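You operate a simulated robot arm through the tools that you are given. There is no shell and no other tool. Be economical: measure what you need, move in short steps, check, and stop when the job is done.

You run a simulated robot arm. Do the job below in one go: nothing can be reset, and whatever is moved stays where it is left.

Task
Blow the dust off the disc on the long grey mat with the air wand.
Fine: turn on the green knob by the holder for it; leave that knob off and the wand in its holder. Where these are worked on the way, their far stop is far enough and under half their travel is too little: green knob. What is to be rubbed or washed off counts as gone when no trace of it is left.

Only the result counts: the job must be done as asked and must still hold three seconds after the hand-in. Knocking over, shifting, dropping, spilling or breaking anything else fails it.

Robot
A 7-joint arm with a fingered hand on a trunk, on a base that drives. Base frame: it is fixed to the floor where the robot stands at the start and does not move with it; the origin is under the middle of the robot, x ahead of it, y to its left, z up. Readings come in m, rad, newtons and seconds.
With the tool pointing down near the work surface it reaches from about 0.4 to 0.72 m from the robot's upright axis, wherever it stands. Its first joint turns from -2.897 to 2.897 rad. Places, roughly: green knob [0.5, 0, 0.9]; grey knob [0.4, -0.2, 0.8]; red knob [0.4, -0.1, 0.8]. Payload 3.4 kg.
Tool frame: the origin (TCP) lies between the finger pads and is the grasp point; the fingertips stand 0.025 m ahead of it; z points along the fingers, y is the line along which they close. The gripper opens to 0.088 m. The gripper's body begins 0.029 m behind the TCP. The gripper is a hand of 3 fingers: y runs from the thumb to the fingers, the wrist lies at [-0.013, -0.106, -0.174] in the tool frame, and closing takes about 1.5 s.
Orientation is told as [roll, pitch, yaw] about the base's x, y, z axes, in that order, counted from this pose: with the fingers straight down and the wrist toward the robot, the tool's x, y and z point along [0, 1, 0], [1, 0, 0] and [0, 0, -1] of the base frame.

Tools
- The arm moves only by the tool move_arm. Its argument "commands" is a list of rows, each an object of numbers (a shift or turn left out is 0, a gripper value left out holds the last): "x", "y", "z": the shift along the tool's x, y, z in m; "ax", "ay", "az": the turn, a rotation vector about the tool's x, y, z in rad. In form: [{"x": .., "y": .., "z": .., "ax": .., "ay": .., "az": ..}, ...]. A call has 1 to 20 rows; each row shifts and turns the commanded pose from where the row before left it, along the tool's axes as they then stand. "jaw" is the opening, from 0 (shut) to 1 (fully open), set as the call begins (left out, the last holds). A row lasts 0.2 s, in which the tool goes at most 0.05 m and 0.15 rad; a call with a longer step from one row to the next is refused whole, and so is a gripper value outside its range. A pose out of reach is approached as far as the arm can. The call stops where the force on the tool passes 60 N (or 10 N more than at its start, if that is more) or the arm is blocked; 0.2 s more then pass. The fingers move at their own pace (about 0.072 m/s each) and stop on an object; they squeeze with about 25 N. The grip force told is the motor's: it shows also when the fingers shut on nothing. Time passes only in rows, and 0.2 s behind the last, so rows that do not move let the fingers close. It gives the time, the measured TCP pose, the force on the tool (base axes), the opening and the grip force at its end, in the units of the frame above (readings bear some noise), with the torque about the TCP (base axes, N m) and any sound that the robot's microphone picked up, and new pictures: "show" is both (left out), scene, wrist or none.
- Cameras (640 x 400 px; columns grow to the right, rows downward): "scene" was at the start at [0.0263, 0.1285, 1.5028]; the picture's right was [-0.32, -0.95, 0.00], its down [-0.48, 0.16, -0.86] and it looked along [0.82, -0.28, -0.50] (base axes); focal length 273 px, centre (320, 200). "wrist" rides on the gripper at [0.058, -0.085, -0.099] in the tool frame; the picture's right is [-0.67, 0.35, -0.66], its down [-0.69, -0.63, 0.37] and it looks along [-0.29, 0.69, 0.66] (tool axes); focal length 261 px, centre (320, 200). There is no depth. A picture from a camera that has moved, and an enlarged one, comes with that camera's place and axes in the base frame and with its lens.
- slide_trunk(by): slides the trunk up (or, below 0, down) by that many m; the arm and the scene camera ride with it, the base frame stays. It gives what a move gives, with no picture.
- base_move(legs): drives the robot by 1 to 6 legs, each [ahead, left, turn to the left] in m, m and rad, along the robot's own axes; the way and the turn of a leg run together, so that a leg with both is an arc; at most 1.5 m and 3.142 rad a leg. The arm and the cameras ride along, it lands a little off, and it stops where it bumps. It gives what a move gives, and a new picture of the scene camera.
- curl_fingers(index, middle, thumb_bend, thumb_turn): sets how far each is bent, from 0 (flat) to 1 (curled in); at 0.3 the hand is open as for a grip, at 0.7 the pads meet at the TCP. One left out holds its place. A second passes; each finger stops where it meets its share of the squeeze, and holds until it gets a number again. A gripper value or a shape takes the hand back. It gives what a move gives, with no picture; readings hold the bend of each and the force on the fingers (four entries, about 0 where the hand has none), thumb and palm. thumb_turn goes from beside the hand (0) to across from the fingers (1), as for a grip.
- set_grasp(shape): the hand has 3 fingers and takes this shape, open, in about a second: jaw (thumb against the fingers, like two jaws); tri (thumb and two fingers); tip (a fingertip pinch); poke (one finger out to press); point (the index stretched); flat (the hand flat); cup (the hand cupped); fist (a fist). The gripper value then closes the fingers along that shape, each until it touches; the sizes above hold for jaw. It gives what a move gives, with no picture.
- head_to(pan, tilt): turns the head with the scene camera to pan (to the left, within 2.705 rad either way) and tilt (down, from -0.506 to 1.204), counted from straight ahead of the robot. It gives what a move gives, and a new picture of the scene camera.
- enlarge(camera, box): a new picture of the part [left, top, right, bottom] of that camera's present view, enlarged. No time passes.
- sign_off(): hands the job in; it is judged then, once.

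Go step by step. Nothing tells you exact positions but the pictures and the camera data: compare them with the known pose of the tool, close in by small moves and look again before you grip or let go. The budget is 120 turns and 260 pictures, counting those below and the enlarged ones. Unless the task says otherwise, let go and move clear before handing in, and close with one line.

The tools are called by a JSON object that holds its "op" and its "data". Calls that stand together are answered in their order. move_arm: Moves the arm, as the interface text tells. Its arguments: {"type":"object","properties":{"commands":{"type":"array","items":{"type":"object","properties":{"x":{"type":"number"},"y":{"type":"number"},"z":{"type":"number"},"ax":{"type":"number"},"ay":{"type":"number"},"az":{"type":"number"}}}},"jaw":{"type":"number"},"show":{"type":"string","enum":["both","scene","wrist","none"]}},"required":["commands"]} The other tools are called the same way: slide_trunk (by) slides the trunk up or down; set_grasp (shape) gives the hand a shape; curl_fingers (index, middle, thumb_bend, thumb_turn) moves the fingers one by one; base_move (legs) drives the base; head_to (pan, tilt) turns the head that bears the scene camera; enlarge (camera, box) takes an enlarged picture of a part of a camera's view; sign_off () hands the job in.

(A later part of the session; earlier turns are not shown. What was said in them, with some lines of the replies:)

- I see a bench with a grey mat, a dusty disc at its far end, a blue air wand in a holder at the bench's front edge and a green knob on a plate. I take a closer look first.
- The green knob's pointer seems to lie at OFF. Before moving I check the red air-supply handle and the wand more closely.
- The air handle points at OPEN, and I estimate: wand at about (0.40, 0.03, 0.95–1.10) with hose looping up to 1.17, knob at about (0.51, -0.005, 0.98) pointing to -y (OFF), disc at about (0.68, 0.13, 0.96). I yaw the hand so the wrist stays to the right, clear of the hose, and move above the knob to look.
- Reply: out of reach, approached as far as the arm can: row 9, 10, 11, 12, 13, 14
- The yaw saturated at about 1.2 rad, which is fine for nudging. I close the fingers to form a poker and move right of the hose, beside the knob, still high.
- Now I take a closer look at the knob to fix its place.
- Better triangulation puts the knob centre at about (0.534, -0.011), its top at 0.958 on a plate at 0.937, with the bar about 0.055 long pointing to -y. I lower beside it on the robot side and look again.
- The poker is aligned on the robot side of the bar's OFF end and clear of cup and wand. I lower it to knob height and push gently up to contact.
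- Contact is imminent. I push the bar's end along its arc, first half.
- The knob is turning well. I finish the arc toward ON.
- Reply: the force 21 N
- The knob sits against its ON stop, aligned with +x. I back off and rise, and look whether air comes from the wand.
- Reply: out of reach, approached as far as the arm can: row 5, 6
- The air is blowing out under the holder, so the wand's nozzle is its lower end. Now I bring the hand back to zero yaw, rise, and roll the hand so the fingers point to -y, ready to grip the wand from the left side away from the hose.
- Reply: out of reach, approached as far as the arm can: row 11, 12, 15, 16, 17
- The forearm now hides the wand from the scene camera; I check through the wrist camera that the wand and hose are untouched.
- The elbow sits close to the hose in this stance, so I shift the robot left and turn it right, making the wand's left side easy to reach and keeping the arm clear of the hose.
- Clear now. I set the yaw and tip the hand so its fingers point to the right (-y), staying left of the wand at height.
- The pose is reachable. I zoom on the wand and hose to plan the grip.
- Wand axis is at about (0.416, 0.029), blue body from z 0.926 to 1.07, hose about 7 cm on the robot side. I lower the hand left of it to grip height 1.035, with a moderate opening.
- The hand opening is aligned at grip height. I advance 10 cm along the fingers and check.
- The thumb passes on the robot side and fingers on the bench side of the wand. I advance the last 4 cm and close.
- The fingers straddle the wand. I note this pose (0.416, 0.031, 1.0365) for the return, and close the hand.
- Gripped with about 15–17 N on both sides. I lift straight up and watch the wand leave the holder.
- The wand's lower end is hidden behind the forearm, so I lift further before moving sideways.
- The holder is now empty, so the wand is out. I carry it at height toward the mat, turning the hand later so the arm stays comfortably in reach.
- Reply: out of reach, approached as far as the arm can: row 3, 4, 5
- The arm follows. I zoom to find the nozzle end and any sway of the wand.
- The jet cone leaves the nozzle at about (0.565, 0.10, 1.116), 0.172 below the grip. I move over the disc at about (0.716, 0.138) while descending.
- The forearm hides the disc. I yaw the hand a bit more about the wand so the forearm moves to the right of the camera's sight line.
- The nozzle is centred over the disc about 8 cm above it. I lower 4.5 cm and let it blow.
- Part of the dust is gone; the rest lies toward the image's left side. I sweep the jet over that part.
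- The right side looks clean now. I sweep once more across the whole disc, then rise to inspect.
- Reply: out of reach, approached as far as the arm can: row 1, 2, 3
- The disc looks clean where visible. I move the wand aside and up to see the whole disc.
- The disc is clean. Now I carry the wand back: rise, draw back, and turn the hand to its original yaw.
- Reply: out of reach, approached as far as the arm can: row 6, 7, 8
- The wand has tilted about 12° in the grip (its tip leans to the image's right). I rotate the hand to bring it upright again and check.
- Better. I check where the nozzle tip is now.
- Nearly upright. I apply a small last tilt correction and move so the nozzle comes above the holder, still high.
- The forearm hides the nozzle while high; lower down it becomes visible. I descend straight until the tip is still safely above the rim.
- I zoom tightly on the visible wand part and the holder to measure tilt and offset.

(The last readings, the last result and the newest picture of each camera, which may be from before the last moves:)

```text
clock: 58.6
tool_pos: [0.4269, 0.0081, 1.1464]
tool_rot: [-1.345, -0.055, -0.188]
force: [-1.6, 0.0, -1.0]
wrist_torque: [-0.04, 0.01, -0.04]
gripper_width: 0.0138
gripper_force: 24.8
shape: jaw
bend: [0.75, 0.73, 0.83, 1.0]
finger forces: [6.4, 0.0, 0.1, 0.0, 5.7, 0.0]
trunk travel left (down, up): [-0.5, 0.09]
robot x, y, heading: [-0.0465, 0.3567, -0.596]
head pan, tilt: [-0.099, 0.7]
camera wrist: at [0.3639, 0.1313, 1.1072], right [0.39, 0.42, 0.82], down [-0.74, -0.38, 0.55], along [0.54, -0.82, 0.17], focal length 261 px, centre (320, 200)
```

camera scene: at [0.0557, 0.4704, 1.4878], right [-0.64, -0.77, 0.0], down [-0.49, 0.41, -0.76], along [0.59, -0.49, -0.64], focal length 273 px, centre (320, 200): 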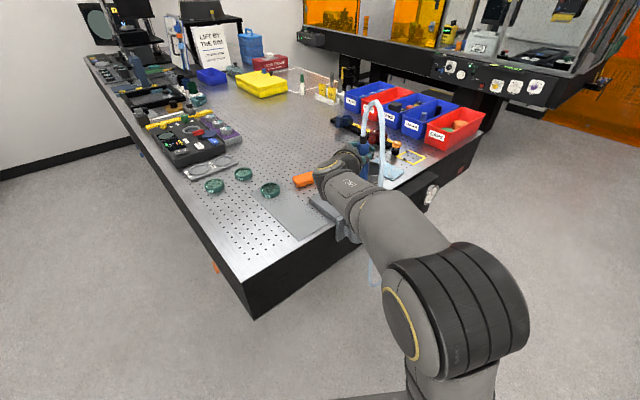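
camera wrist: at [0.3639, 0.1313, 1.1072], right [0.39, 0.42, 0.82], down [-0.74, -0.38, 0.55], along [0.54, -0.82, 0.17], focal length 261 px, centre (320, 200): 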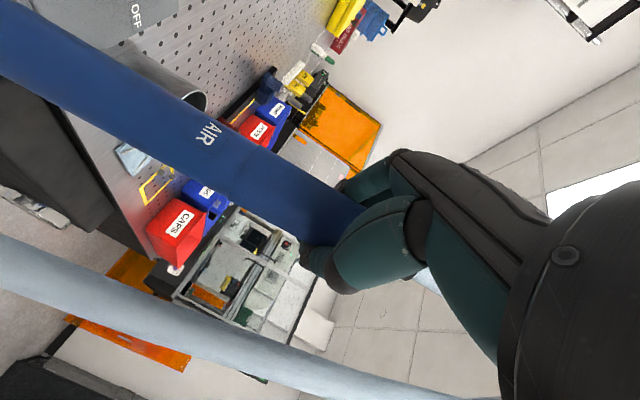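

Tilt is only about 4° and the nozzle lies at about (0.418, 0.019), well within the funnel at (0.42, 0.023). I descend slowly into the holder, watching force.

{"op": "move_arm", "data": {"commands": [{"x": 0.0146, "y": 0.0005, "z": 0.0034}, {"x": 0.0146, "y": 0.0005, "z": 0.0034}, {"x": 0.0146, "y": 0.0005, "z": 0.0034}, {"x": 0.0146, "y": -0.0009, "z": 0.0034}, {}]}}

{"op": "enlarge", "data": {"camera": "scene", "box": [310, 150, 430, 225]}}

```text
clock: 59.8
tool_pos: [0.4296, 0.0066, 1.0864]
tool_rot: [-1.343, -0.056, -0.187]
force: [0.1, 0.8, -0.5]
wrist_torque: [-0.01, 0.0, 0.02]
gripper_width: 0.0132
gripper_force: 24.4
shape: jaw
bend: [0.74, 0.73, 0.83, 1.0]
finger forces: [0.0, 0.0, 0.0, 0.0, 0.4, 0.3]
trunk travel left (down, up): [-0.5, 0.09]
robot x, y, heading: [-0.0487, 0.3611, -0.597]
head pan, tilt: [-0.099, 0.7]
camera scene: at [0.0556, 0.4705, 1.4878], right [-0.64, -0.77, 0.0], down [-0.49, 0.41, -0.76], along [0.59, -0.49, -0.64], focal length 273 px, centre (320, 200)
camera wrist: at [0.3672, 0.1302, 1.0471], right [0.39, 0.42, 0.82], down [-0.74, -0.38, 0.55], along [0.54, -0.82, 0.17], focal length 261 px, centre (320, 200)
```

scene: 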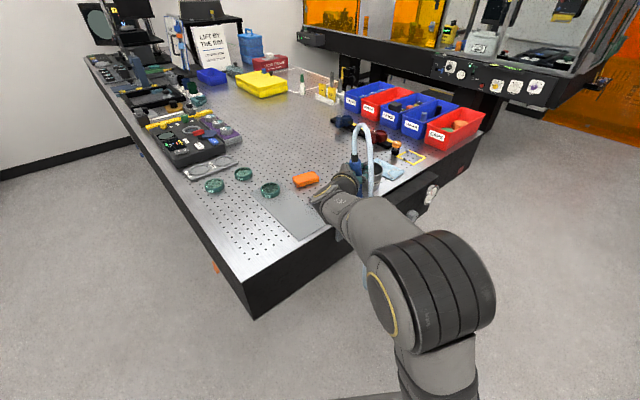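
wrist: 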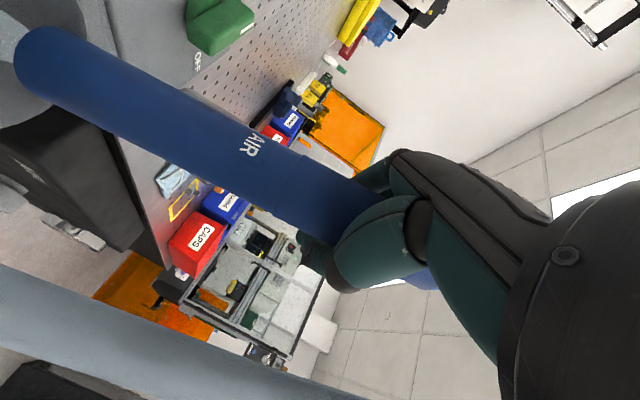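

```text
5.33 times, centred on (370, 188) of scene
camera zoom: at [0.0556, 0.4705, 1.4878], right [-0.64, -0.77, 0.0], down [-0.49, 0.41, -0.76], along [0.59, -0.49, -0.64], focal length 1455 px, centre (53, 267)
```

zoom: 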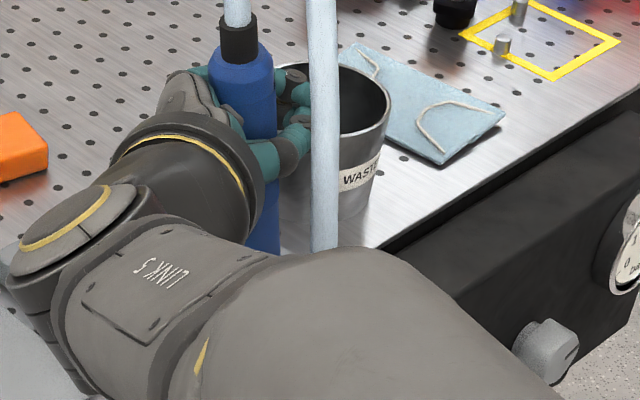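

The wand met something and slid up a little in the grip, and the finger forces dropped. I look closely before going on.

{"op": "enlarge", "data": {"camera": "wrist", "box": [0, 0, 240, 150]}}

{"op": "enlarge", "data": {"camera": "scene", "box": [330, 145, 390, 183]}}

```text
2.67 times, centred on (120, 75) of wrist
camera zoom: at [0.3672, 0.1302, 1.0471], right [0.39, 0.42, 0.82], down [-0.74, -0.38, 0.55], along [0.54, -0.82, 0.17], focal length 695 px, centre (853, 533)
```

zoom: 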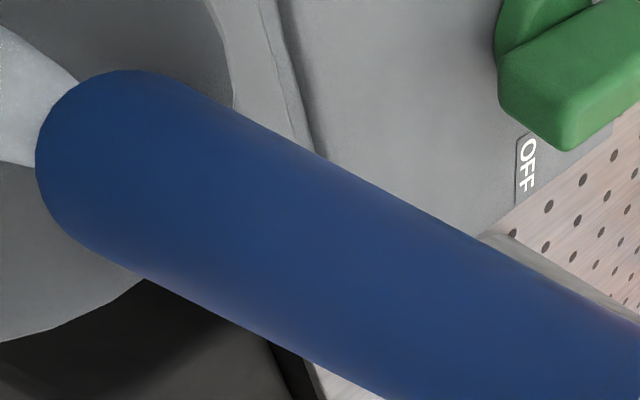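

```text
10.53 times, centred on (360, 164) of scene
camera zoom: at [0.0556, 0.4705, 1.4878], right [-0.64, -0.77, 0.0], down [-0.49, 0.41, -0.76], along [0.59, -0.49, -0.64], focal length 2872 px, centre (-101, 579)
```

zoom: 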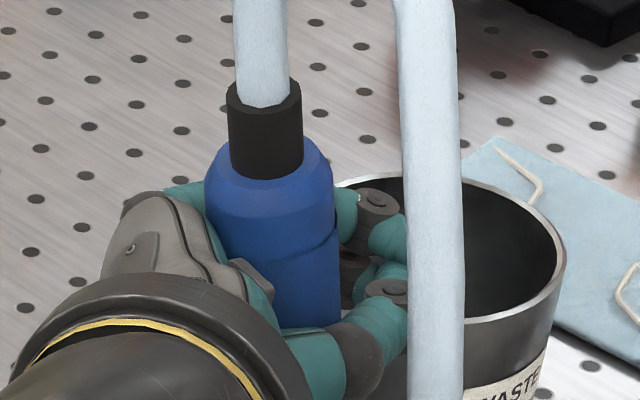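

The nozzle end sits at the funnel mouth, within about 1 cm of its centre, and the wand is caged in the hand. I shift a few mm to centre it and continue down slowly.

{"op": "move_arm", "data": {"commands": [{"y": -0.004, "z": -0.003}, {"x": 0.0097, "y": -0.0006, "z": 0.0023}, {"x": 0.0097, "y": -0.0006, "z": 0.0023}, {}]}}

{"op": "enlarge", "data": {"camera": "wrist", "box": [0, 0, 240, 150]}}

{"op": "enlarge", "data": {"camera": "scene", "box": [310, 145, 430, 220]}}

```text
clock: 60.8
tool_pos: [0.4263, 0.0118, 1.0666]
tool_rot: [-1.344, -0.056, -0.187]
force: [-0.9, 0.3, 1.4]
wrist_torque: [0.0, -0.01, 0.0]
gripper_width: 0.0125
gripper_force: 24.5
shape: jaw
bend: [0.74, 0.73, 0.83, 1.0]
finger forces: [0.0, 0.0, 0.1, 0.1, 0.8, 0.5]
trunk travel left (down, up): [-0.5, 0.09]
robot x, y, heading: [-0.05, 0.3633, -0.598]
head pan, tilt: [-0.099, 0.7]
camera scene: at [0.0554, 0.4706, 1.4878], right [-0.64, -0.77, 0.0], down [-0.49, 0.41, -0.77], along [0.59, -0.49, -0.64], focal length 273 px, centre (320, 200)
camera wrist: at [0.3635, 0.1346, 1.0279], right [0.39, 0.42, 0.82], down [-0.74, -0.38, 0.55], along [0.54, -0.82, 0.17], focal length 261 px, centre (320, 200)
```

scene: 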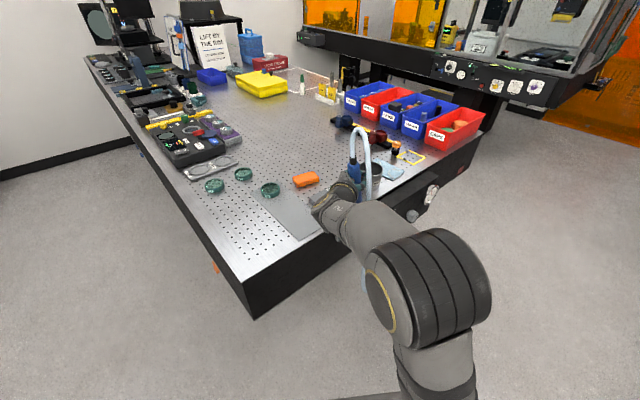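
wrist: 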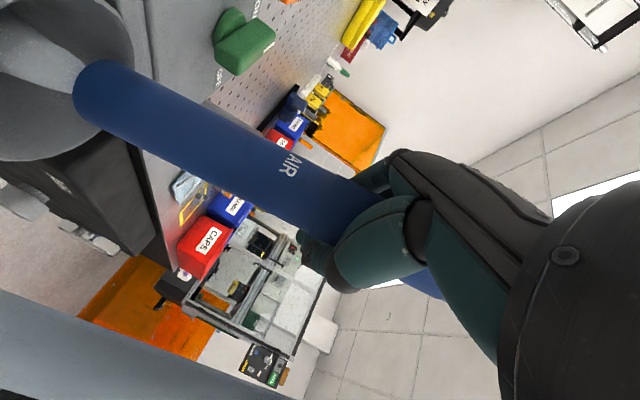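

```text
2.67 times, centred on (120, 75) of wrist
camera zoom: at [0.3635, 0.1346, 1.0279], right [0.39, 0.42, 0.82], down [-0.74, -0.38, 0.55], along [0.54, -0.82, 0.17], focal length 695 px, centre (853, 533)
```

zoom: 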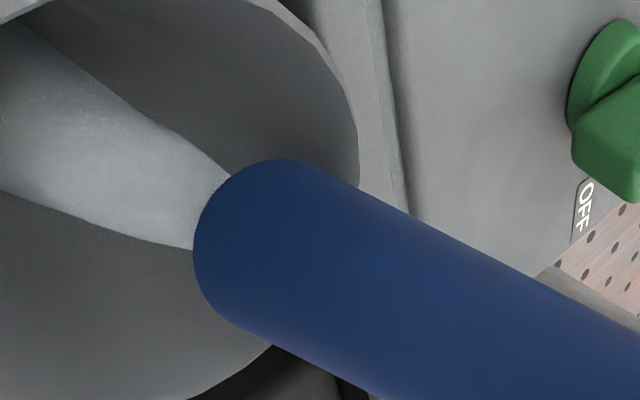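

```text
5.33 times, centred on (370, 182) of scene
camera zoom: at [0.0554, 0.4706, 1.4878], right [-0.64, -0.77, 0.0], down [-0.49, 0.41, -0.77], along [0.59, -0.49, -0.64], focal length 1455 px, centre (53, 293)
```

zoom: 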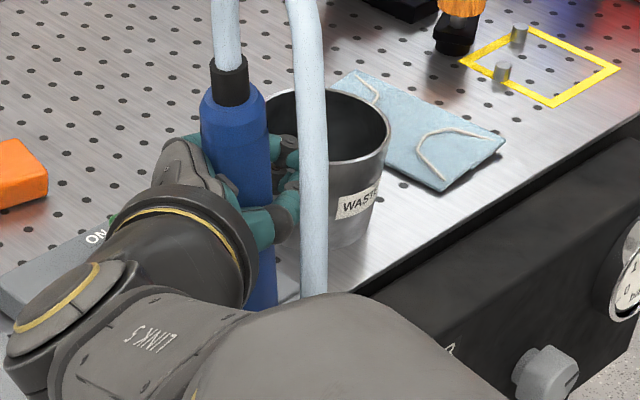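

The nozzle is hanging on the funnel wall on the bench/right side, so the wand slides up in the hand. I shift about 1 cm toward the robot and left so it can drop into the bore, then look.

{"op": "move_arm", "data": {"commands": [{"y": -0.0047, "z": -0.0032}, {"y": -0.0046, "z": -0.0031}, {}, {}]}}

{"op": "enlarge", "data": {"camera": "wrist", "box": [0, 0, 240, 150]}}

{"op": "enlarge", "data": {"camera": "scene", "box": [310, 145, 430, 220]}}

```text
clock: 61.8
tool_pos: [0.4187, 0.02, 1.0683]
tool_rot: [-1.343, -0.056, -0.185]
force: [-0.3, -0.2, -0.1]
wrist_torque: [0.0, 0.01, 0.01]
gripper_width: 0.0129
gripper_force: 24.9
shape: jaw
bend: [0.74, 0.73, 0.83, 1.0]
finger forces: [0.0, 0.0, 0.0, 0.0, 0.1, 0.1]
trunk travel left (down, up): [-0.5, 0.09]
robot x, y, heading: [-0.0494, 0.3587, -0.599]
head pan, tilt: [-0.099, 0.7]
camera scene: at [0.0556, 0.4705, 1.4878], right [-0.64, -0.77, 0.0], down [-0.49, 0.41, -0.76], along [0.59, -0.49, -0.64], focal length 273 px, centre (320, 200)
camera wrist: at [0.3557, 0.1421, 1.0286], right [0.39, 0.42, 0.82], down [-0.74, -0.38, 0.55], along [0.54, -0.82, 0.17], focal length 261 px, centre (320, 200)
```

scene: 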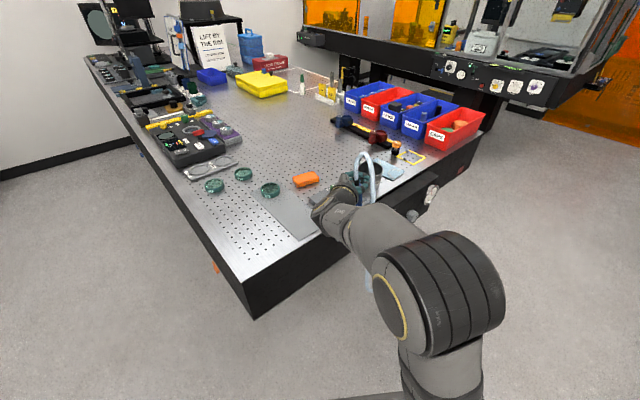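
wrist: 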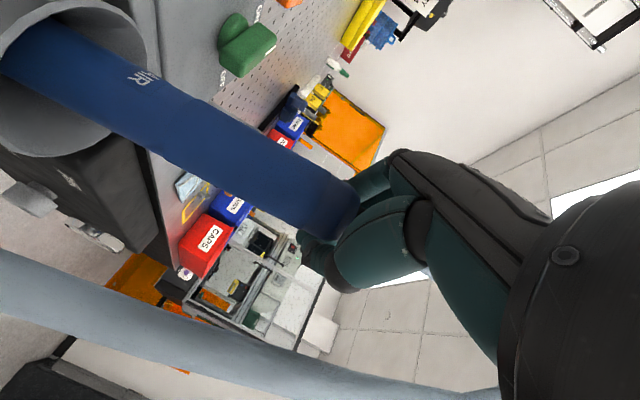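

```text
2.67 times, centred on (120, 75) of wrist
camera zoom: at [0.3557, 0.1421, 1.0286], right [0.39, 0.42, 0.82], down [-0.74, -0.38, 0.55], along [0.54, -0.82, 0.17], focal length 695 px, centre (853, 533)
```

zoom: 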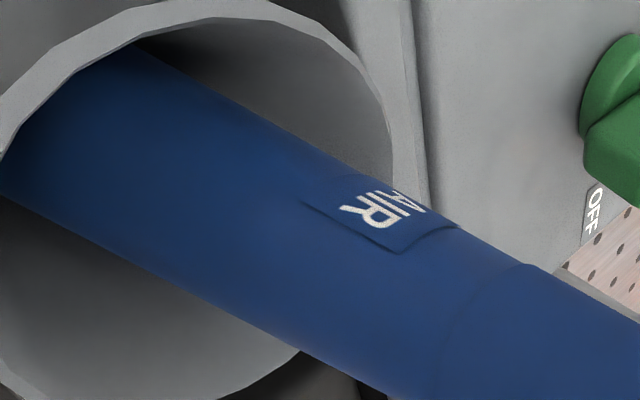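

```text
5.33 times, centred on (370, 182) of scene
camera zoom: at [0.0556, 0.4705, 1.4878], right [-0.64, -0.77, 0.0], down [-0.49, 0.41, -0.76], along [0.59, -0.49, -0.64], focal length 1455 px, centre (53, 293)
```

zoom: 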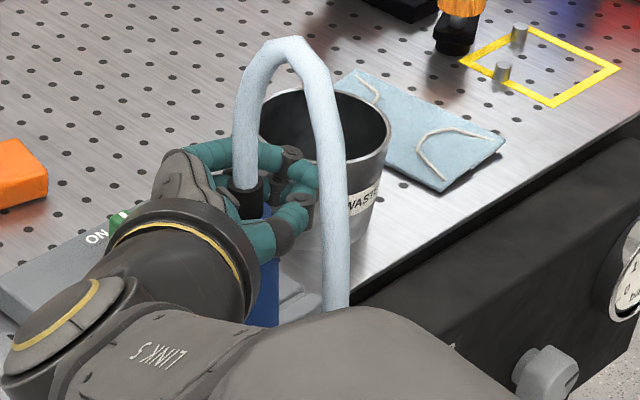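

The wand has dropped fully into its holder. I open the hand to the same moderate width and check before retreating along the fingers' axis.

{"op": "move_arm", "data": {"commands": [{}, {}, {}, {}, {}], "jaw": 0.7}}

{"op": "enlarge", "data": {"camera": "scene", "box": [310, 145, 430, 220]}}

```text
clock: 63.0
tool_pos: [0.4178, 0.0199, 1.0686]
tool_rot: [-1.342, -0.058, -0.187]
force: [0.4, -0.4, -0.4]
wrist_torque: [0.02, -0.05, 0.0]
gripper_width: 0.0613
gripper_force: 0.0
shape: jaw
bend: [0.28, 0.37, 0.58, 0.99]
finger forces: [0.0, 0.0, 0.1, 0.0, 0.0, 0.0]
trunk travel left (down, up): [-0.5, 0.09]
robot x, y, heading: [-0.0495, 0.3596, -0.602]
head pan, tilt: [-0.099, 0.7]
camera scene: at [0.0555, 0.4705, 1.4878], right [-0.64, -0.77, 0.0], down [-0.49, 0.41, -0.76], along [0.59, -0.49, -0.64], focal length 273 px, centre (320, 200)
camera wrist: at [0.3557, 0.142, 1.0287], right [0.39, 0.42, 0.82], down [-0.74, -0.38, 0.55], along [0.54, -0.82, 0.17], focal length 261 px, centre (320, 200)
```

scene: 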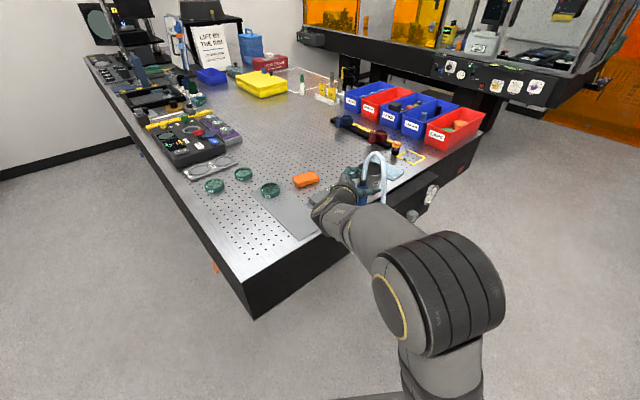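
wrist: 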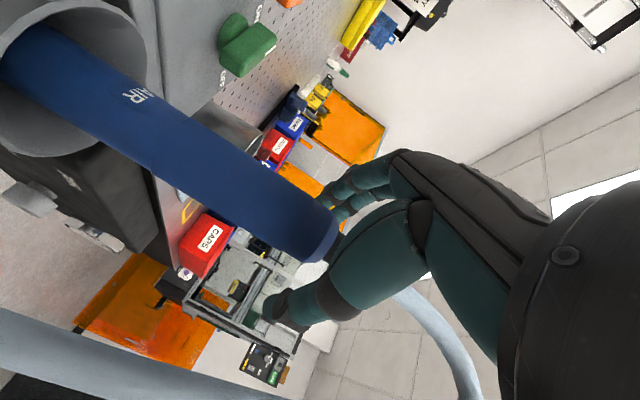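

```text
5.33 times, centred on (370, 182) of scene
camera zoom: at [0.0555, 0.4705, 1.4878], right [-0.64, -0.77, 0.0], down [-0.49, 0.41, -0.76], along [0.59, -0.49, -0.64], focal length 1455 px, centre (53, 293)
```

zoom: 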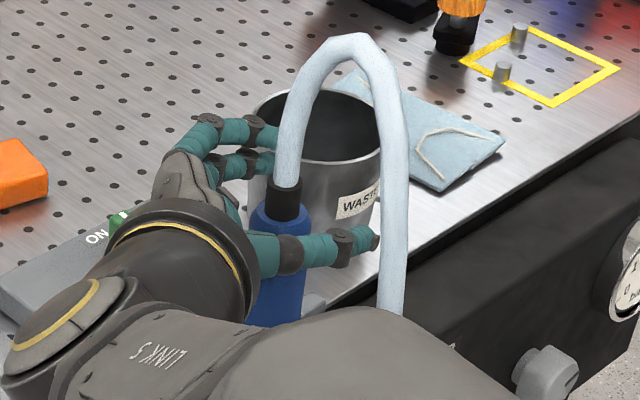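

The wand stands free between the fingers. I withdraw along the finger axis.

{"op": "move_arm", "data": {"commands": [{"z": -0.02}, {"z": -0.02}, {"z": -0.03}, {"z": -0.03}, {"z": -0.03}, {"z": -0.03}, {}]}}

{"op": "enlarge", "data": {"camera": "scene", "box": [280, 140, 440, 240]}}

{"op": "enlarge", "data": {"camera": "wrist", "box": [0, 0, 320, 200]}}

```text
clock: 64.6
tool_pos: [0.4429, 0.1727, 1.1036]
tool_rot: [-1.344, -0.056, -0.187]
force: [0.0, 0.7, -0.6]
wrist_torque: [0.03, 0.03, -0.01]
gripper_width: 0.0612
gripper_force: 0.0
shape: jaw
bend: [0.27, 0.37, 0.58, 0.99]
finger forces: [0.0, 0.0, 0.0, 0.0, 0.0, 0.0]
trunk travel left (down, up): [-0.5, 0.09]
robot x, y, heading: [-0.0478, 0.3627, -0.598]
head pan, tilt: [-0.099, 0.7]
camera scene: at [0.0555, 0.4706, 1.4878], right [-0.64, -0.77, 0.0], down [-0.49, 0.41, -0.77], along [0.59, -0.49, -0.64], focal length 273 px, centre (320, 200)
camera wrist: at [0.382, 0.2953, 1.0653], right [0.39, 0.42, 0.82], down [-0.74, -0.38, 0.55], along [0.54, -0.82, 0.17], focal length 261 px, centre (320, 200)
```

scene: 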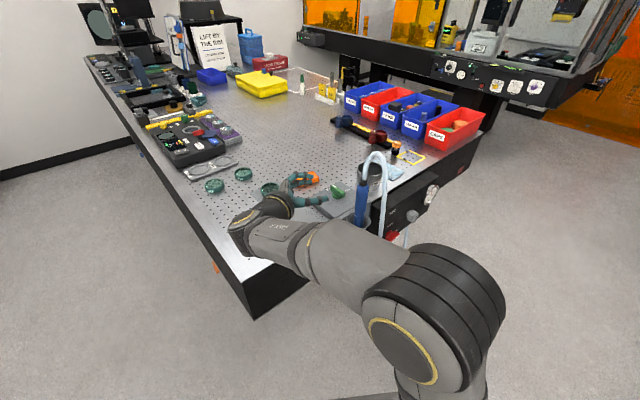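
wrist: 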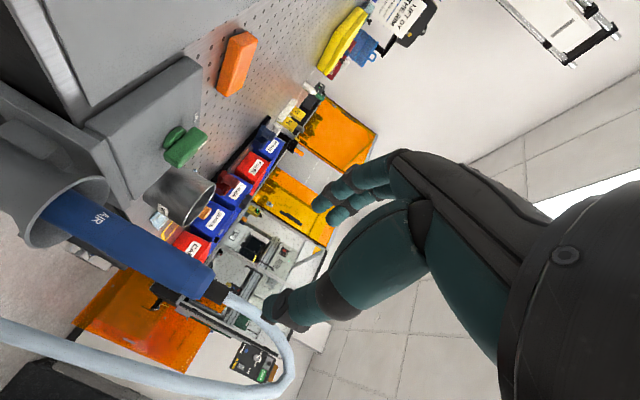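

```text
4.00 times, centred on (360, 190) of scene
camera zoom: at [0.0555, 0.4706, 1.4878], right [-0.64, -0.77, 0.0], down [-0.49, 0.41, -0.77], along [0.59, -0.49, -0.64], focal length 1092 px, centre (160, 240)
```

zoom: 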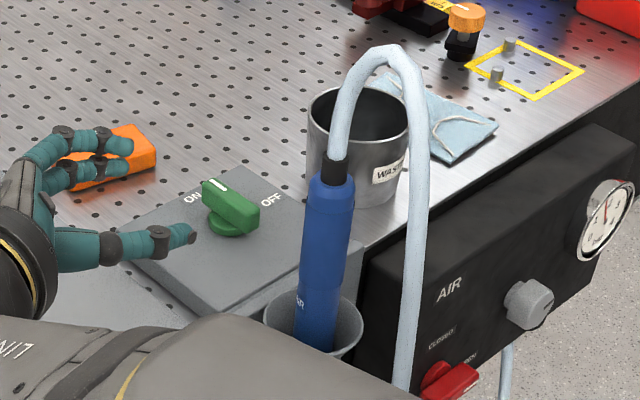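

```text
2.00 times, centred on (160, 100) of wrist
camera zoom: at [0.382, 0.2953, 1.0653], right [0.39, 0.42, 0.82], down [-0.74, -0.38, 0.55], along [0.54, -0.82, 0.17], focal length 521 px, centre (640, 400)
```

zoom: 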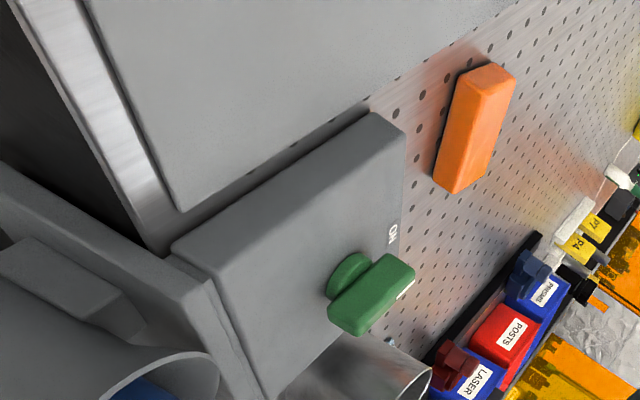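

The wand stands as it did originally. Next the knob: I rise, point the fingers down again, and look.

{"op": "move_arm", "data": {"commands": [{"x": -0.039, "y": 0.0024, "z": -0.009}, {"x": -0.039, "y": 0.0024, "z": -0.009}, {"x": -0.039, "y": 0.0024, "z": -0.009}, {"x": -0.039, "y": 0.0024, "z": -0.009}, {"ay": 0.1344}, {"ay": 0.1344}, {"ay": 0.1344}, {"ay": 0.1344}, {"ay": 0.1344}, {"ay": 0.1344}, {"ay": 0.1344}, {"ay": 0.1344}, {"ay": 0.1344}, {"ay": 0.1344}, {}], "show": "none", "jaw": 0}}

{"op": "move_arm", "data": {"commands": [{"az": 0.125}, {"az": 0.125}, {"az": 0.125}, {"az": 0.125}, {"az": 0.125}, {"az": 0.125}, {"az": 0.125}, {"az": 0.125}, {}]}}

```text
clock: 67.8
tool_pos: [0.4453, 0.1725, 1.2653]
tool_rot: [0.001, -0.056, -0.186]
force: [-0.6, -0.5, -0.2]
wrist_torque: [0.01, -0.04, -0.02]
gripper_width: 0.0
gripper_force: 25.0
shape: jaw
bend: [0.7, 0.7, 0.36, 1.0]
finger forces: [0.1, 0.0, 0.0, 0.0, 0.0, 0.0]
trunk travel left (down, up): [-0.5, 0.09]
robot x, y, heading: [-0.0504, 0.359, -0.601]
head pan, tilt: [-0.099, 0.7]
```

```text
clock: 69.8
tool_pos: [0.4462, 0.1724, 1.263]
tool_rot: [0.047, -0.029, -1.187]
force: [0.0, 0.3, 0.3]
wrist_torque: [-0.01, -0.01, 0.0]
gripper_width: 0.0
gripper_force: 25.0
shape: jaw
bend: [0.7, 0.7, 0.36, 1.0]
finger forces: [0.0, 0.0, 0.0, 0.0, 0.0, 0.0]
trunk travel left (down, up): [-0.5, 0.09]
robot x, y, heading: [-0.0497, 0.3609, -0.604]
head pan, tilt: [-0.099, 0.7]
camera scene: at [0.0555, 0.4706, 1.4878], right [-0.64, -0.77, 0.0], down [-0.49, 0.41, -0.76], along [0.59, -0.49, -0.64], focal length 273 px, centre (320, 200)
camera wrist: at [0.461, 0.2733, 1.3631], right [-0.53, -0.57, 0.63], down [-0.85, 0.32, -0.42], along [0.03, -0.76, -0.65], focal length 261 px, centre (320, 200)
```

scene: 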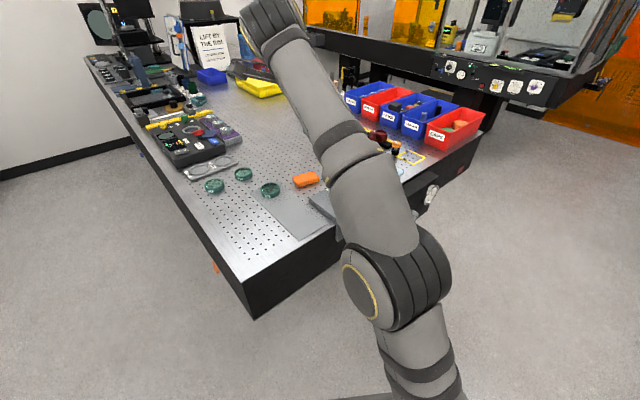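
wrist: 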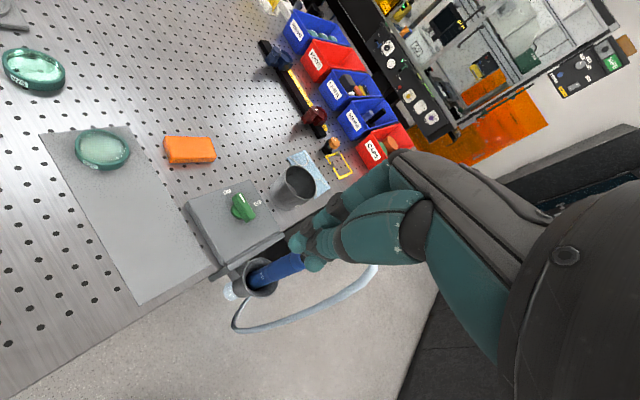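

The knob is seen at about (0.538, -0.009) pointing +x. I move the closed fingers to its left (+y) side at the bar's ON end and lower most of the way.

{"op": "move_arm", "data": {"commands": [{"x": 0.0125, "y": 0.043}, {"x": 0.0125, "y": 0.043}, {"x": 0.0125, "y": 0.043}, {"x": 0.0125, "y": 0.042}, {"z": 0.045}, {"z": 0.045}, {"z": 0.045}, {"z": 0.045}, {"z": 0.045}, {}]}}

{"op": "enlarge", "data": {"camera": "wrist", "box": [160, 150, 400, 300]}}

{"op": "enlarge", "data": {"camera": "scene", "box": [270, 140, 430, 240]}}

```text
clock: 72.0
tool_pos: [0.4742, 0.0654, 1.0088]
tool_rot: [0.048, -0.029, -1.186]
force: [0.8, 0.6, -1.1]
wrist_torque: [0.01, 0.0, 0.04]
gripper_width: 0.0003
gripper_force: 25.0
shape: jaw
bend: [0.7, 0.7, 0.36, 1.0]
finger forces: [0.0, 0.0, 0.0, 0.0, 0.0, 0.0]
out of reach, approached as far as the arm can: row 1, 2, 3, 4
trunk travel left (down, up): [-0.5, 0.09]
robot x, y, heading: [-0.0518, 0.3638, -0.597]
head pan, tilt: [-0.099, 0.7]
camera scene: at [0.0556, 0.4705, 1.4878], right [-0.64, -0.77, 0.0], down [-0.49, 0.41, -0.76], along [0.59, -0.49, -0.64], focal length 273 px, centre (320, 200)
camera wrist: at [0.4899, 0.1653, 1.1083], right [-0.53, -0.57, 0.63], down [-0.85, 0.32, -0.42], along [0.03, -0.76, -0.65], focal length 261 px, centre (320, 200)
```

scene: 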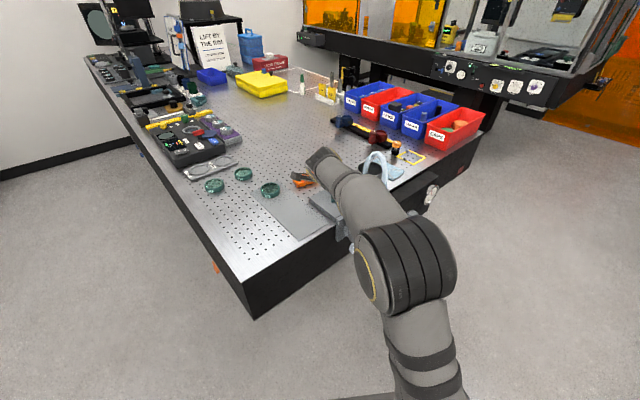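
wrist: 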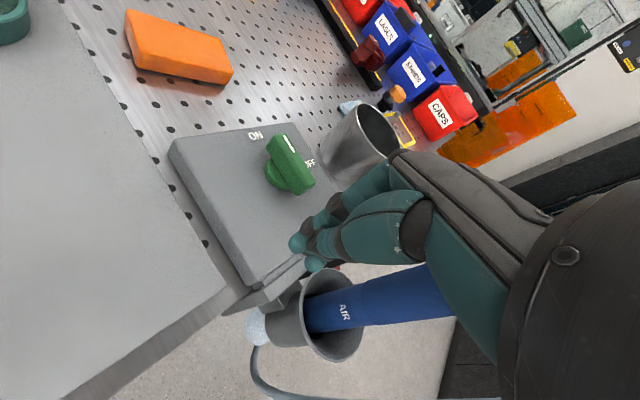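

```text
2.67 times, centred on (280, 225) of wrist
camera zoom: at [0.4899, 0.1653, 1.1083], right [-0.53, -0.57, 0.63], down [-0.85, 0.32, -0.42], along [0.03, -0.76, -0.65], focal length 695 px, centre (427, 133)
```

zoom: 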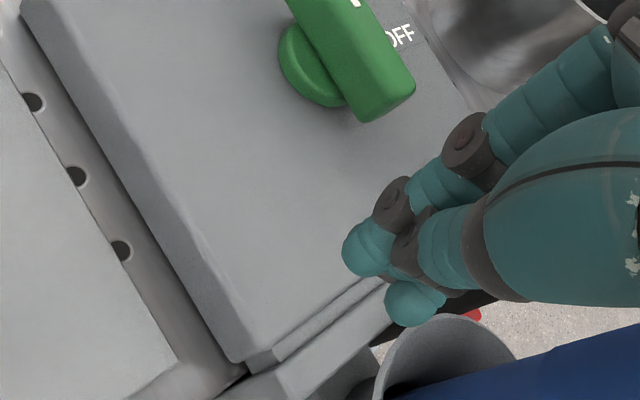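

```text
4.00 times, centred on (350, 190) of scene
camera zoom: at [0.0556, 0.4705, 1.4878], right [-0.64, -0.77, 0.0], down [-0.49, 0.41, -0.76], along [0.59, -0.49, -0.64], focal length 1092 px, centre (200, 240)
```

zoom: 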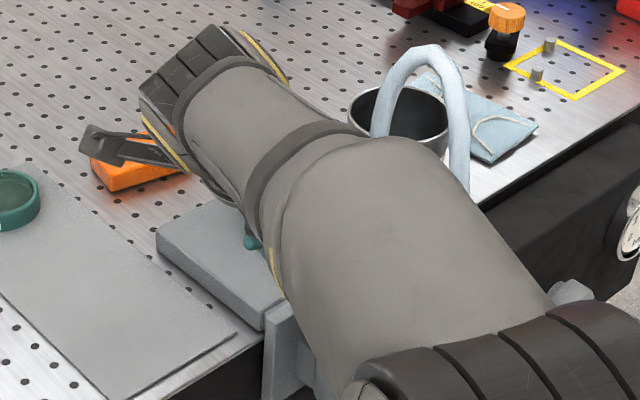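

The sideways move was cut short by reach at that height, leaving me at (0.474, 0.065, 1.009), clear of wand and knob. I move toward the +y side of the knob's ON end at this height.

{"op": "move_arm", "data": {"commands": [{"x": 0.022, "y": 0.018}, {"x": 0.022, "y": 0.018}, {"x": 0.021, "y": 0.018}, {}], "show": "wrist"}}

{"op": "enlarge", "data": {"camera": "wrist", "box": [200, 170, 400, 295]}}

```text
clock: 73.0
tool_pos: [0.554, 0.0385, 1.0153]
tool_rot: [0.048, -0.029, -1.185]
force: [-0.6, -0.3, -0.6]
wrist_torque: [0.01, 0.02, -0.01]
gripper_width: 0.0
gripper_force: 24.5
shape: jaw
bend: [0.7, 0.7, 0.36, 1.0]
finger forces: [0.1, 0.0, 0.0, 0.1, 0.0, 0.0]
trunk travel left (down, up): [-0.5, 0.09]
robot x, y, heading: [-0.0504, 0.3601, -0.6]
head pan, tilt: [-0.099, 0.7]
camera wrist: at [0.5698, 0.1394, 1.1132], right [-0.52, -0.57, 0.63], down [-0.85, 0.32, -0.42], along [0.03, -0.76, -0.65], focal length 261 px, centre (320, 200)
```

wrist: 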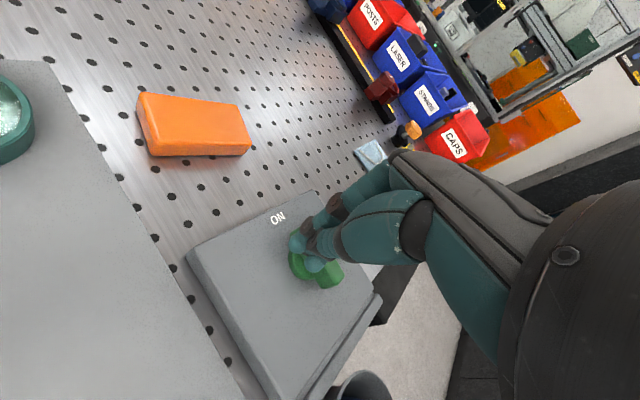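

```text
3.20 times, centred on (300, 232) of wrist
camera zoom: at [0.5698, 0.1394, 1.1132], right [-0.52, -0.57, 0.63], down [-0.85, 0.32, -0.42], along [0.03, -0.76, -0.65], focal length 834 px, centre (384, 96)
```

zoom: 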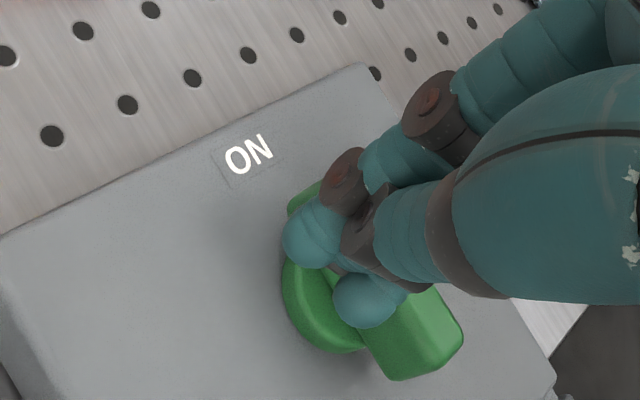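

The tips are on the knob's +y side. I lower to knob height and begin the push toward OFF.

{"op": "move_arm", "data": {"commands": [{"z": 0.023}, {"z": 0.023}, {}, {"x": -0.0052, "y": 0.0127}, {"x": -0.0052, "y": 0.0127}, {"x": 0.0025, "y": 0.0085}, {"x": 0.0025, "y": 0.0085}, {"x": -0.002, "y": 0.0078}, {"x": -0.002, "y": 0.0078}, {}], "show": "wrist"}}

{"op": "enlarge", "data": {"camera": "wrist", "box": [200, 170, 400, 295]}}

{"op": "enlarge", "data": {"camera": "scene", "box": [270, 140, 430, 240]}}

```text
clock: 75.2
tool_pos: [0.5651, -0.0165, 0.9704]
tool_rot: [0.047, -0.029, -1.185]
force: [-0.1, 0.5, 0.3]
wrist_torque: [0.04, -0.01, -0.01]
gripper_width: 0.0
gripper_force: 25.2
shape: jaw
bend: [0.7, 0.7, 0.36, 1.0]
finger forces: [0.0, 0.0, 0.1, 0.0, 0.0, 0.1]
out of reach, approached as far as the arm can: row 9
trunk travel left (down, up): [-0.5, 0.09]
robot x, y, heading: [-0.048, 0.3589, -0.599]
head pan, tilt: [-0.099, 0.7]
camera wrist: at [0.5803, 0.0848, 1.0687], right [-0.53, -0.57, 0.63], down [-0.85, 0.32, -0.42], along [0.03, -0.76, -0.65], focal length 261 px, centre (320, 200)
```

wrist: 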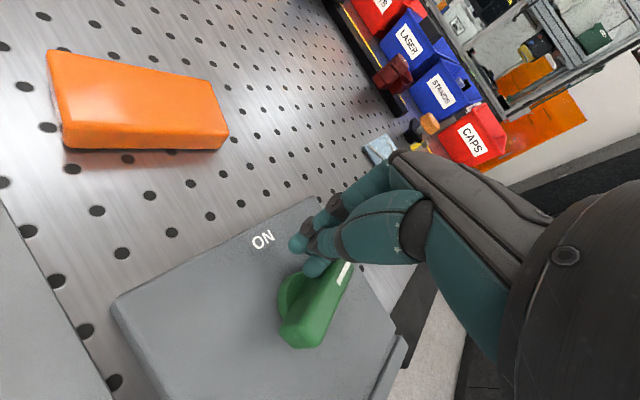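

```text
3.20 times, centred on (300, 232) of wrist
camera zoom: at [0.5803, 0.0848, 1.0687], right [-0.53, -0.57, 0.63], down [-0.85, 0.32, -0.42], along [0.03, -0.76, -0.65], focal length 834 px, centre (384, 96)
```

zoom: 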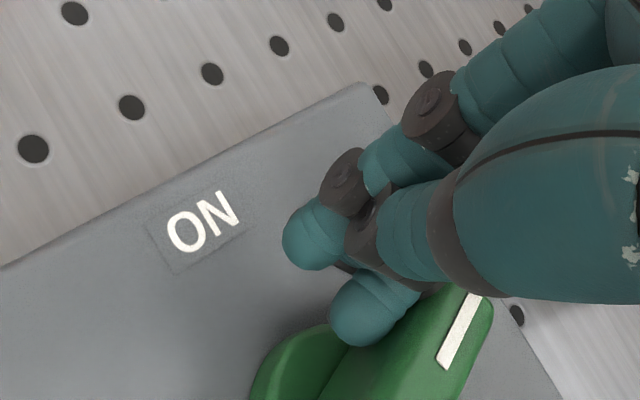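

```text
4.00 times, centred on (350, 190) of scene
camera zoom: at [0.0556, 0.4706, 1.4878], right [-0.64, -0.77, 0.0], down [-0.49, 0.41, -0.76], along [0.59, -0.49, -0.64], focal length 1092 px, centre (200, 240)
```

zoom: 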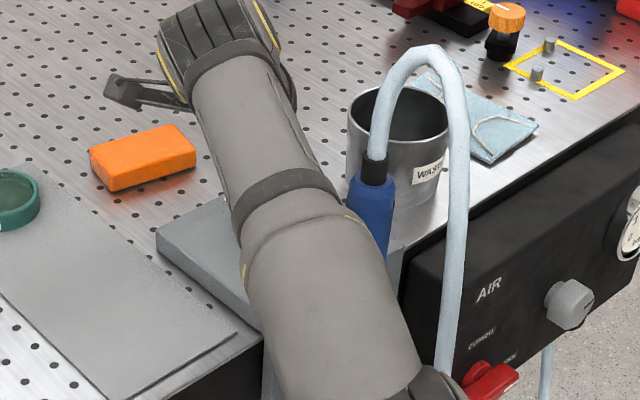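

The knob is already about 80° round toward OFF. I finish by pushing the bar's end toward -x until it meets the stop.

{"op": "move_arm", "data": {"commands": [{"x": -0.006}, {"x": -0.005}, {"x": -0.005}, {}], "show": "wrist"}}

{"op": "enlarge", "data": {"camera": "wrist", "box": [200, 190, 440, 340]}}

```text
clock: 76.2
tool_pos: [0.5602, -0.0171, 0.9684]
tool_rot: [0.054, -0.036, -1.178]
force: [55.8, 8.8, 11.1]
wrist_torque: [0.23, -1.1, -0.24]
gripper_width: 0.0001
gripper_force: 25.6
shape: jaw
bend: [0.7, 0.7, 0.36, 1.0]
finger forces: [0.0, 67.6, 0.1, 0.0, 0.1, 0.0]
trunk travel left (down, up): [-0.5, 0.09]
robot x, y, heading: [-0.0502, 0.3608, -0.593]
head pan, tilt: [-0.099, 0.7]
camera wrist: at [0.5741, 0.0844, 1.0679], right [-0.53, -0.57, 0.63], down [-0.85, 0.31, -0.43], along [0.05, -0.76, -0.65], focal length 261 px, centre (320, 200)
```

wrist: 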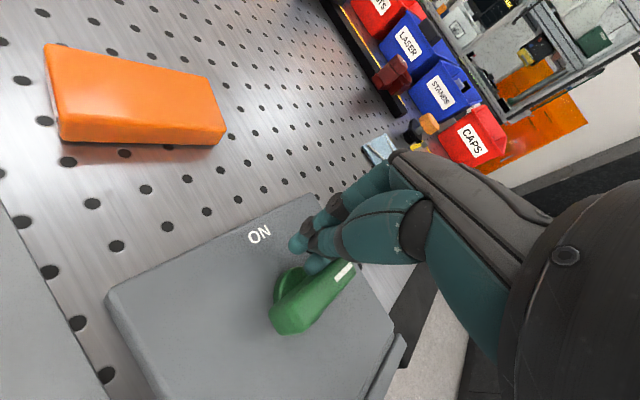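

```text
2.67 times, centred on (320, 265) of wrist
camera zoom: at [0.5741, 0.0844, 1.0679], right [-0.53, -0.57, 0.63], down [-0.85, 0.31, -0.43], along [0.05, -0.76, -0.65], focal length 695 px, centre (320, 27)
```

zoom: 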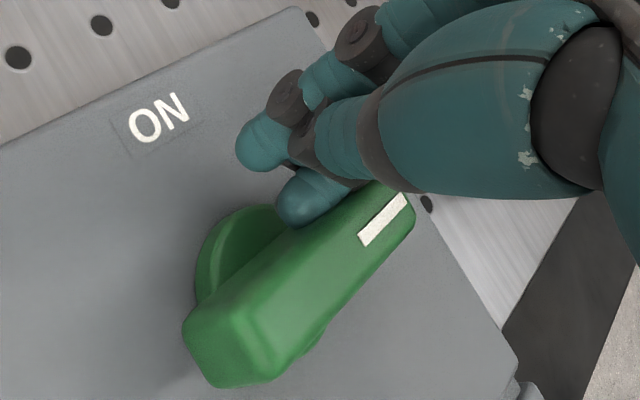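

The bar points exactly along -y and resists with 56 N, so the knob is at its OFF stop. I back off gently, rise, and verify everything.

{"op": "move_arm", "data": {"commands": [{"x": 0.01}, {"x": 0.008}, {"z": -0.03}, {"z": -0.04}, {"z": -0.04}, {"z": -0.04}, {}]}}

{"op": "enlarge", "data": {"camera": "wrist", "box": [120, 180, 440, 380]}}

```text
clock: 77.8
tool_pos: [0.5289, 0.0058, 1.1019]
tool_rot: [0.048, -0.03, -1.186]
force: [-0.5, 0.5, -0.4]
wrist_torque: [-0.01, 0.0, 0.02]
gripper_width: 0.0
gripper_force: 24.8
shape: jaw
bend: [0.7, 0.7, 0.72, 1.0]
finger forces: [0.0, 0.1, 0.0, 0.0, 0.0, 0.1]
out of reach, approached as far as the arm can: row 3, 4, 5, 6
trunk travel left (down, up): [-0.5, 0.09]
robot x, y, heading: [-0.0536, 0.36, -0.599]
head pan, tilt: [-0.099, 0.7]
camera scene: at [0.0552, 0.4708, 1.4878], right [-0.64, -0.77, 0.0], down [-0.49, 0.41, -0.77], along [0.59, -0.49, -0.64], focal length 273 px, centre (320, 200)
camera wrist: at [0.5445, 0.1064, 1.1996], right [-0.53, -0.57, 0.63], down [-0.85, 0.32, -0.42], along [0.03, -0.76, -0.65], focal length 261 px, centre (320, 200)
```

scene: 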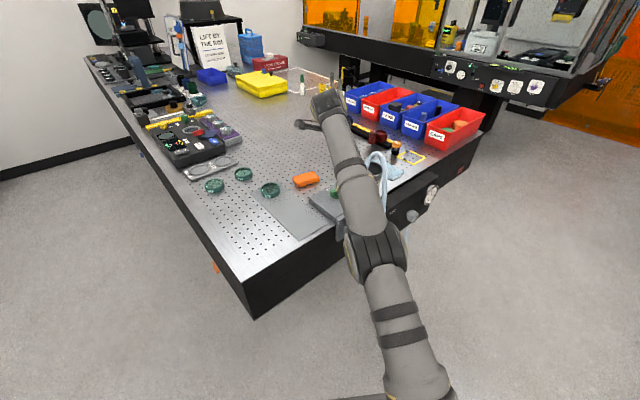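
wrist: 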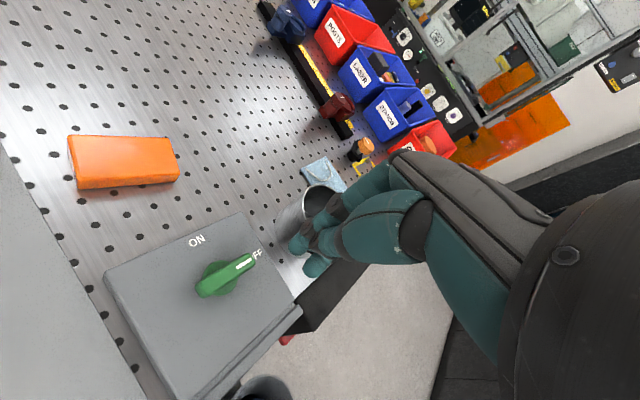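

```text
2.00 times, centred on (280, 280) of wrist
camera zoom: at [0.5445, 0.1064, 1.1996], right [-0.53, -0.57, 0.63], down [-0.85, 0.32, -0.42], along [0.03, -0.76, -0.65], focal length 521 px, centre (400, 40)
```

zoom: 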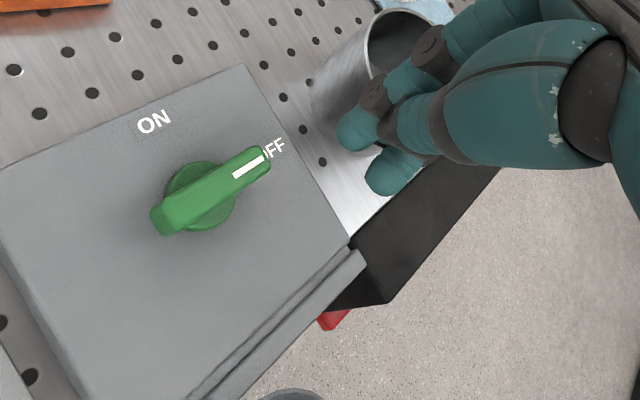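

The knob points at OFF. I move the hand away to the left and up, then check wand, disc and surroundings.

{"op": "move_arm", "data": {"commands": [{"y": -0.04}, {"y": -0.04}, {"y": -0.04}, {"y": -0.04, "z": -0.02}, {"y": -0.03, "z": -0.03}, {"z": -0.04}, {"z": -0.04}, {}]}}

{"op": "enlarge", "data": {"camera": "scene", "box": [250, 130, 450, 255]}}

{"op": "enlarge", "data": {"camera": "wrist", "box": [0, 80, 400, 330]}}

```text
clock: 79.6
tool_pos: [0.4533, 0.1828, 1.225]
tool_rot: [0.049, -0.029, -1.186]
force: [-0.2, -0.4, -0.3]
wrist_torque: [0.02, 0.0, -0.02]
gripper_width: 0.0
gripper_force: 24.5
shape: jaw
bend: [0.7, 0.7, 0.72, 1.0]
finger forces: [0.0, 0.0, 0.0, 0.0, 0.0, 0.1]
trunk travel left (down, up): [-0.5, 0.09]
robot x, y, heading: [-0.0491, 0.362, -0.6]
head pan, tilt: [-0.099, 0.7]
camera scene: at [0.0554, 0.4706, 1.4878], right [-0.64, -0.77, 0.0], down [-0.49, 0.41, -0.77], along [0.59, -0.49, -0.64], focal length 273 px, centre (320, 200)
camera wrist: at [0.4681, 0.2833, 1.3235], right [-0.53, -0.57, 0.63], down [-0.85, 0.32, -0.42], along [0.03, -0.76, -0.65], focal length 261 px, centre (320, 200)
```

scene: 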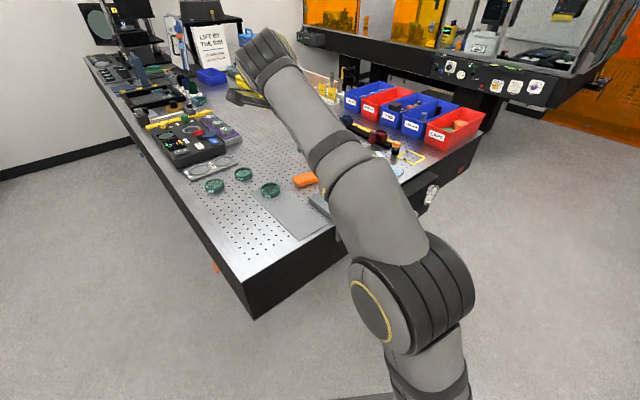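
wrist: 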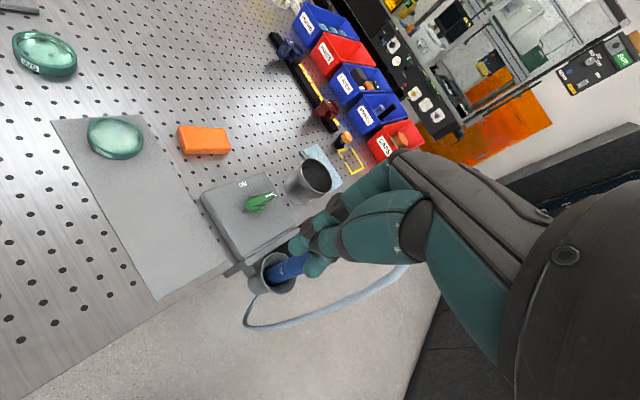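

```text
3.20 times, centred on (350, 192) of scene
camera zoom: at [0.0554, 0.4706, 1.4878], right [-0.64, -0.77, 0.0], down [-0.49, 0.41, -0.77], along [0.59, -0.49, -0.64], focal length 873 px, centre (224, 224)
```

zoom: 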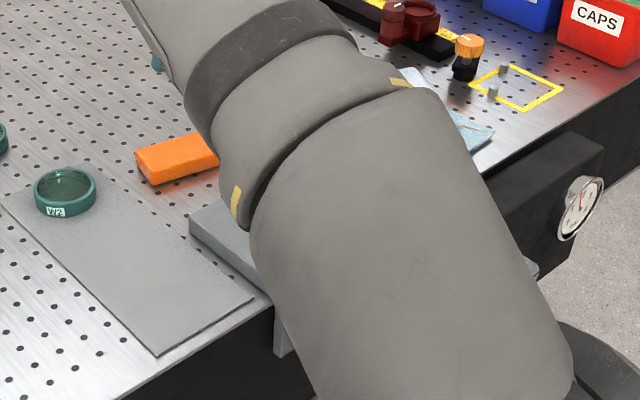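

```text
1.60 times, centred on (200, 205) of wrist
camera zoom: at [0.4681, 0.2833, 1.3235], right [-0.53, -0.57, 0.63], down [-0.85, 0.32, -0.42], along [0.03, -0.76, -0.65], focal length 417 px, centre (512, 192)
```

zoom: 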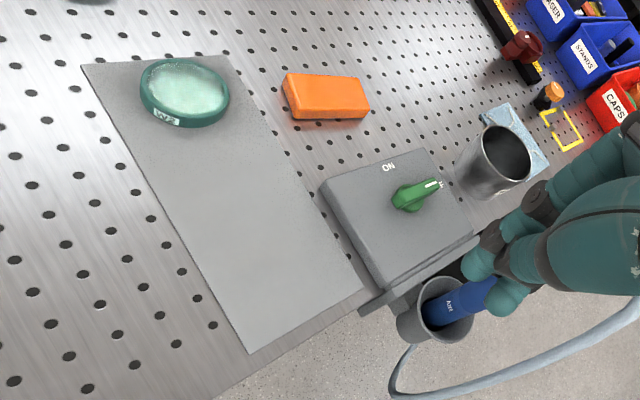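

Knob off, wand in its holder, no jet any more. One last close look at the disc for remaining dust.

{"op": "enlarge", "data": {"camera": "wrist", "box": [75, 105, 155, 165]}}

{"op": "enlarge", "data": {"camera": "scene", "box": [250, 170, 290, 205]}}

```text
6.67 times, centred on (115, 135) of wrist
camera zoom: at [0.4681, 0.2833, 1.3235], right [-0.53, -0.57, 0.63], down [-0.85, 0.32, -0.42], along [0.03, -0.76, -0.65], focal length 1738 px, centre (1687, 633)
```

zoom: 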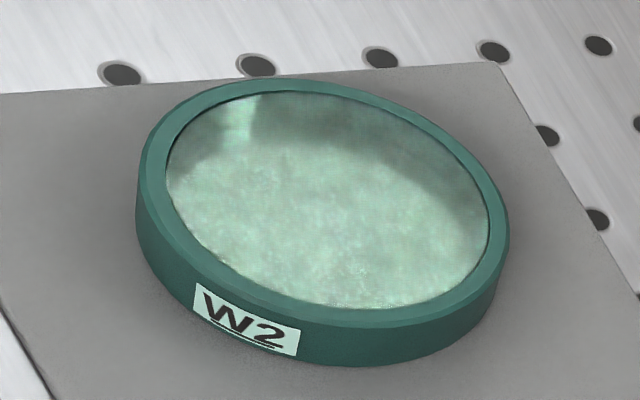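

```text
11.43 times, centred on (270, 188) of scene
camera zoom: at [0.0554, 0.4706, 1.4878], right [-0.64, -0.77, 0.0], down [-0.49, 0.41, -0.77], along [0.59, -0.49, -0.64], focal length 3118 px, centre (891, 343)
```

zoom: 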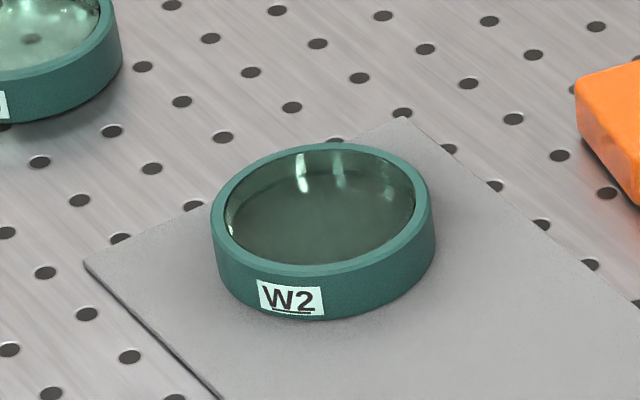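

The disc shows only glass reflections and no dust; the knob is off, the wand is in its holder and the arm is clear. I hand in.

{"op": "sign_off", "data": {}}

```text
The job is handed in.
```

The disc on the grey mat (W2) looks free of dust in the last close-ups, the green knob is back at its OFF stop, and the wand is in its holder. The wand slipped in my grip on the way back and dropped the last few centimetres into the holder; it stands as it did at the start. I saw nothing else moved.
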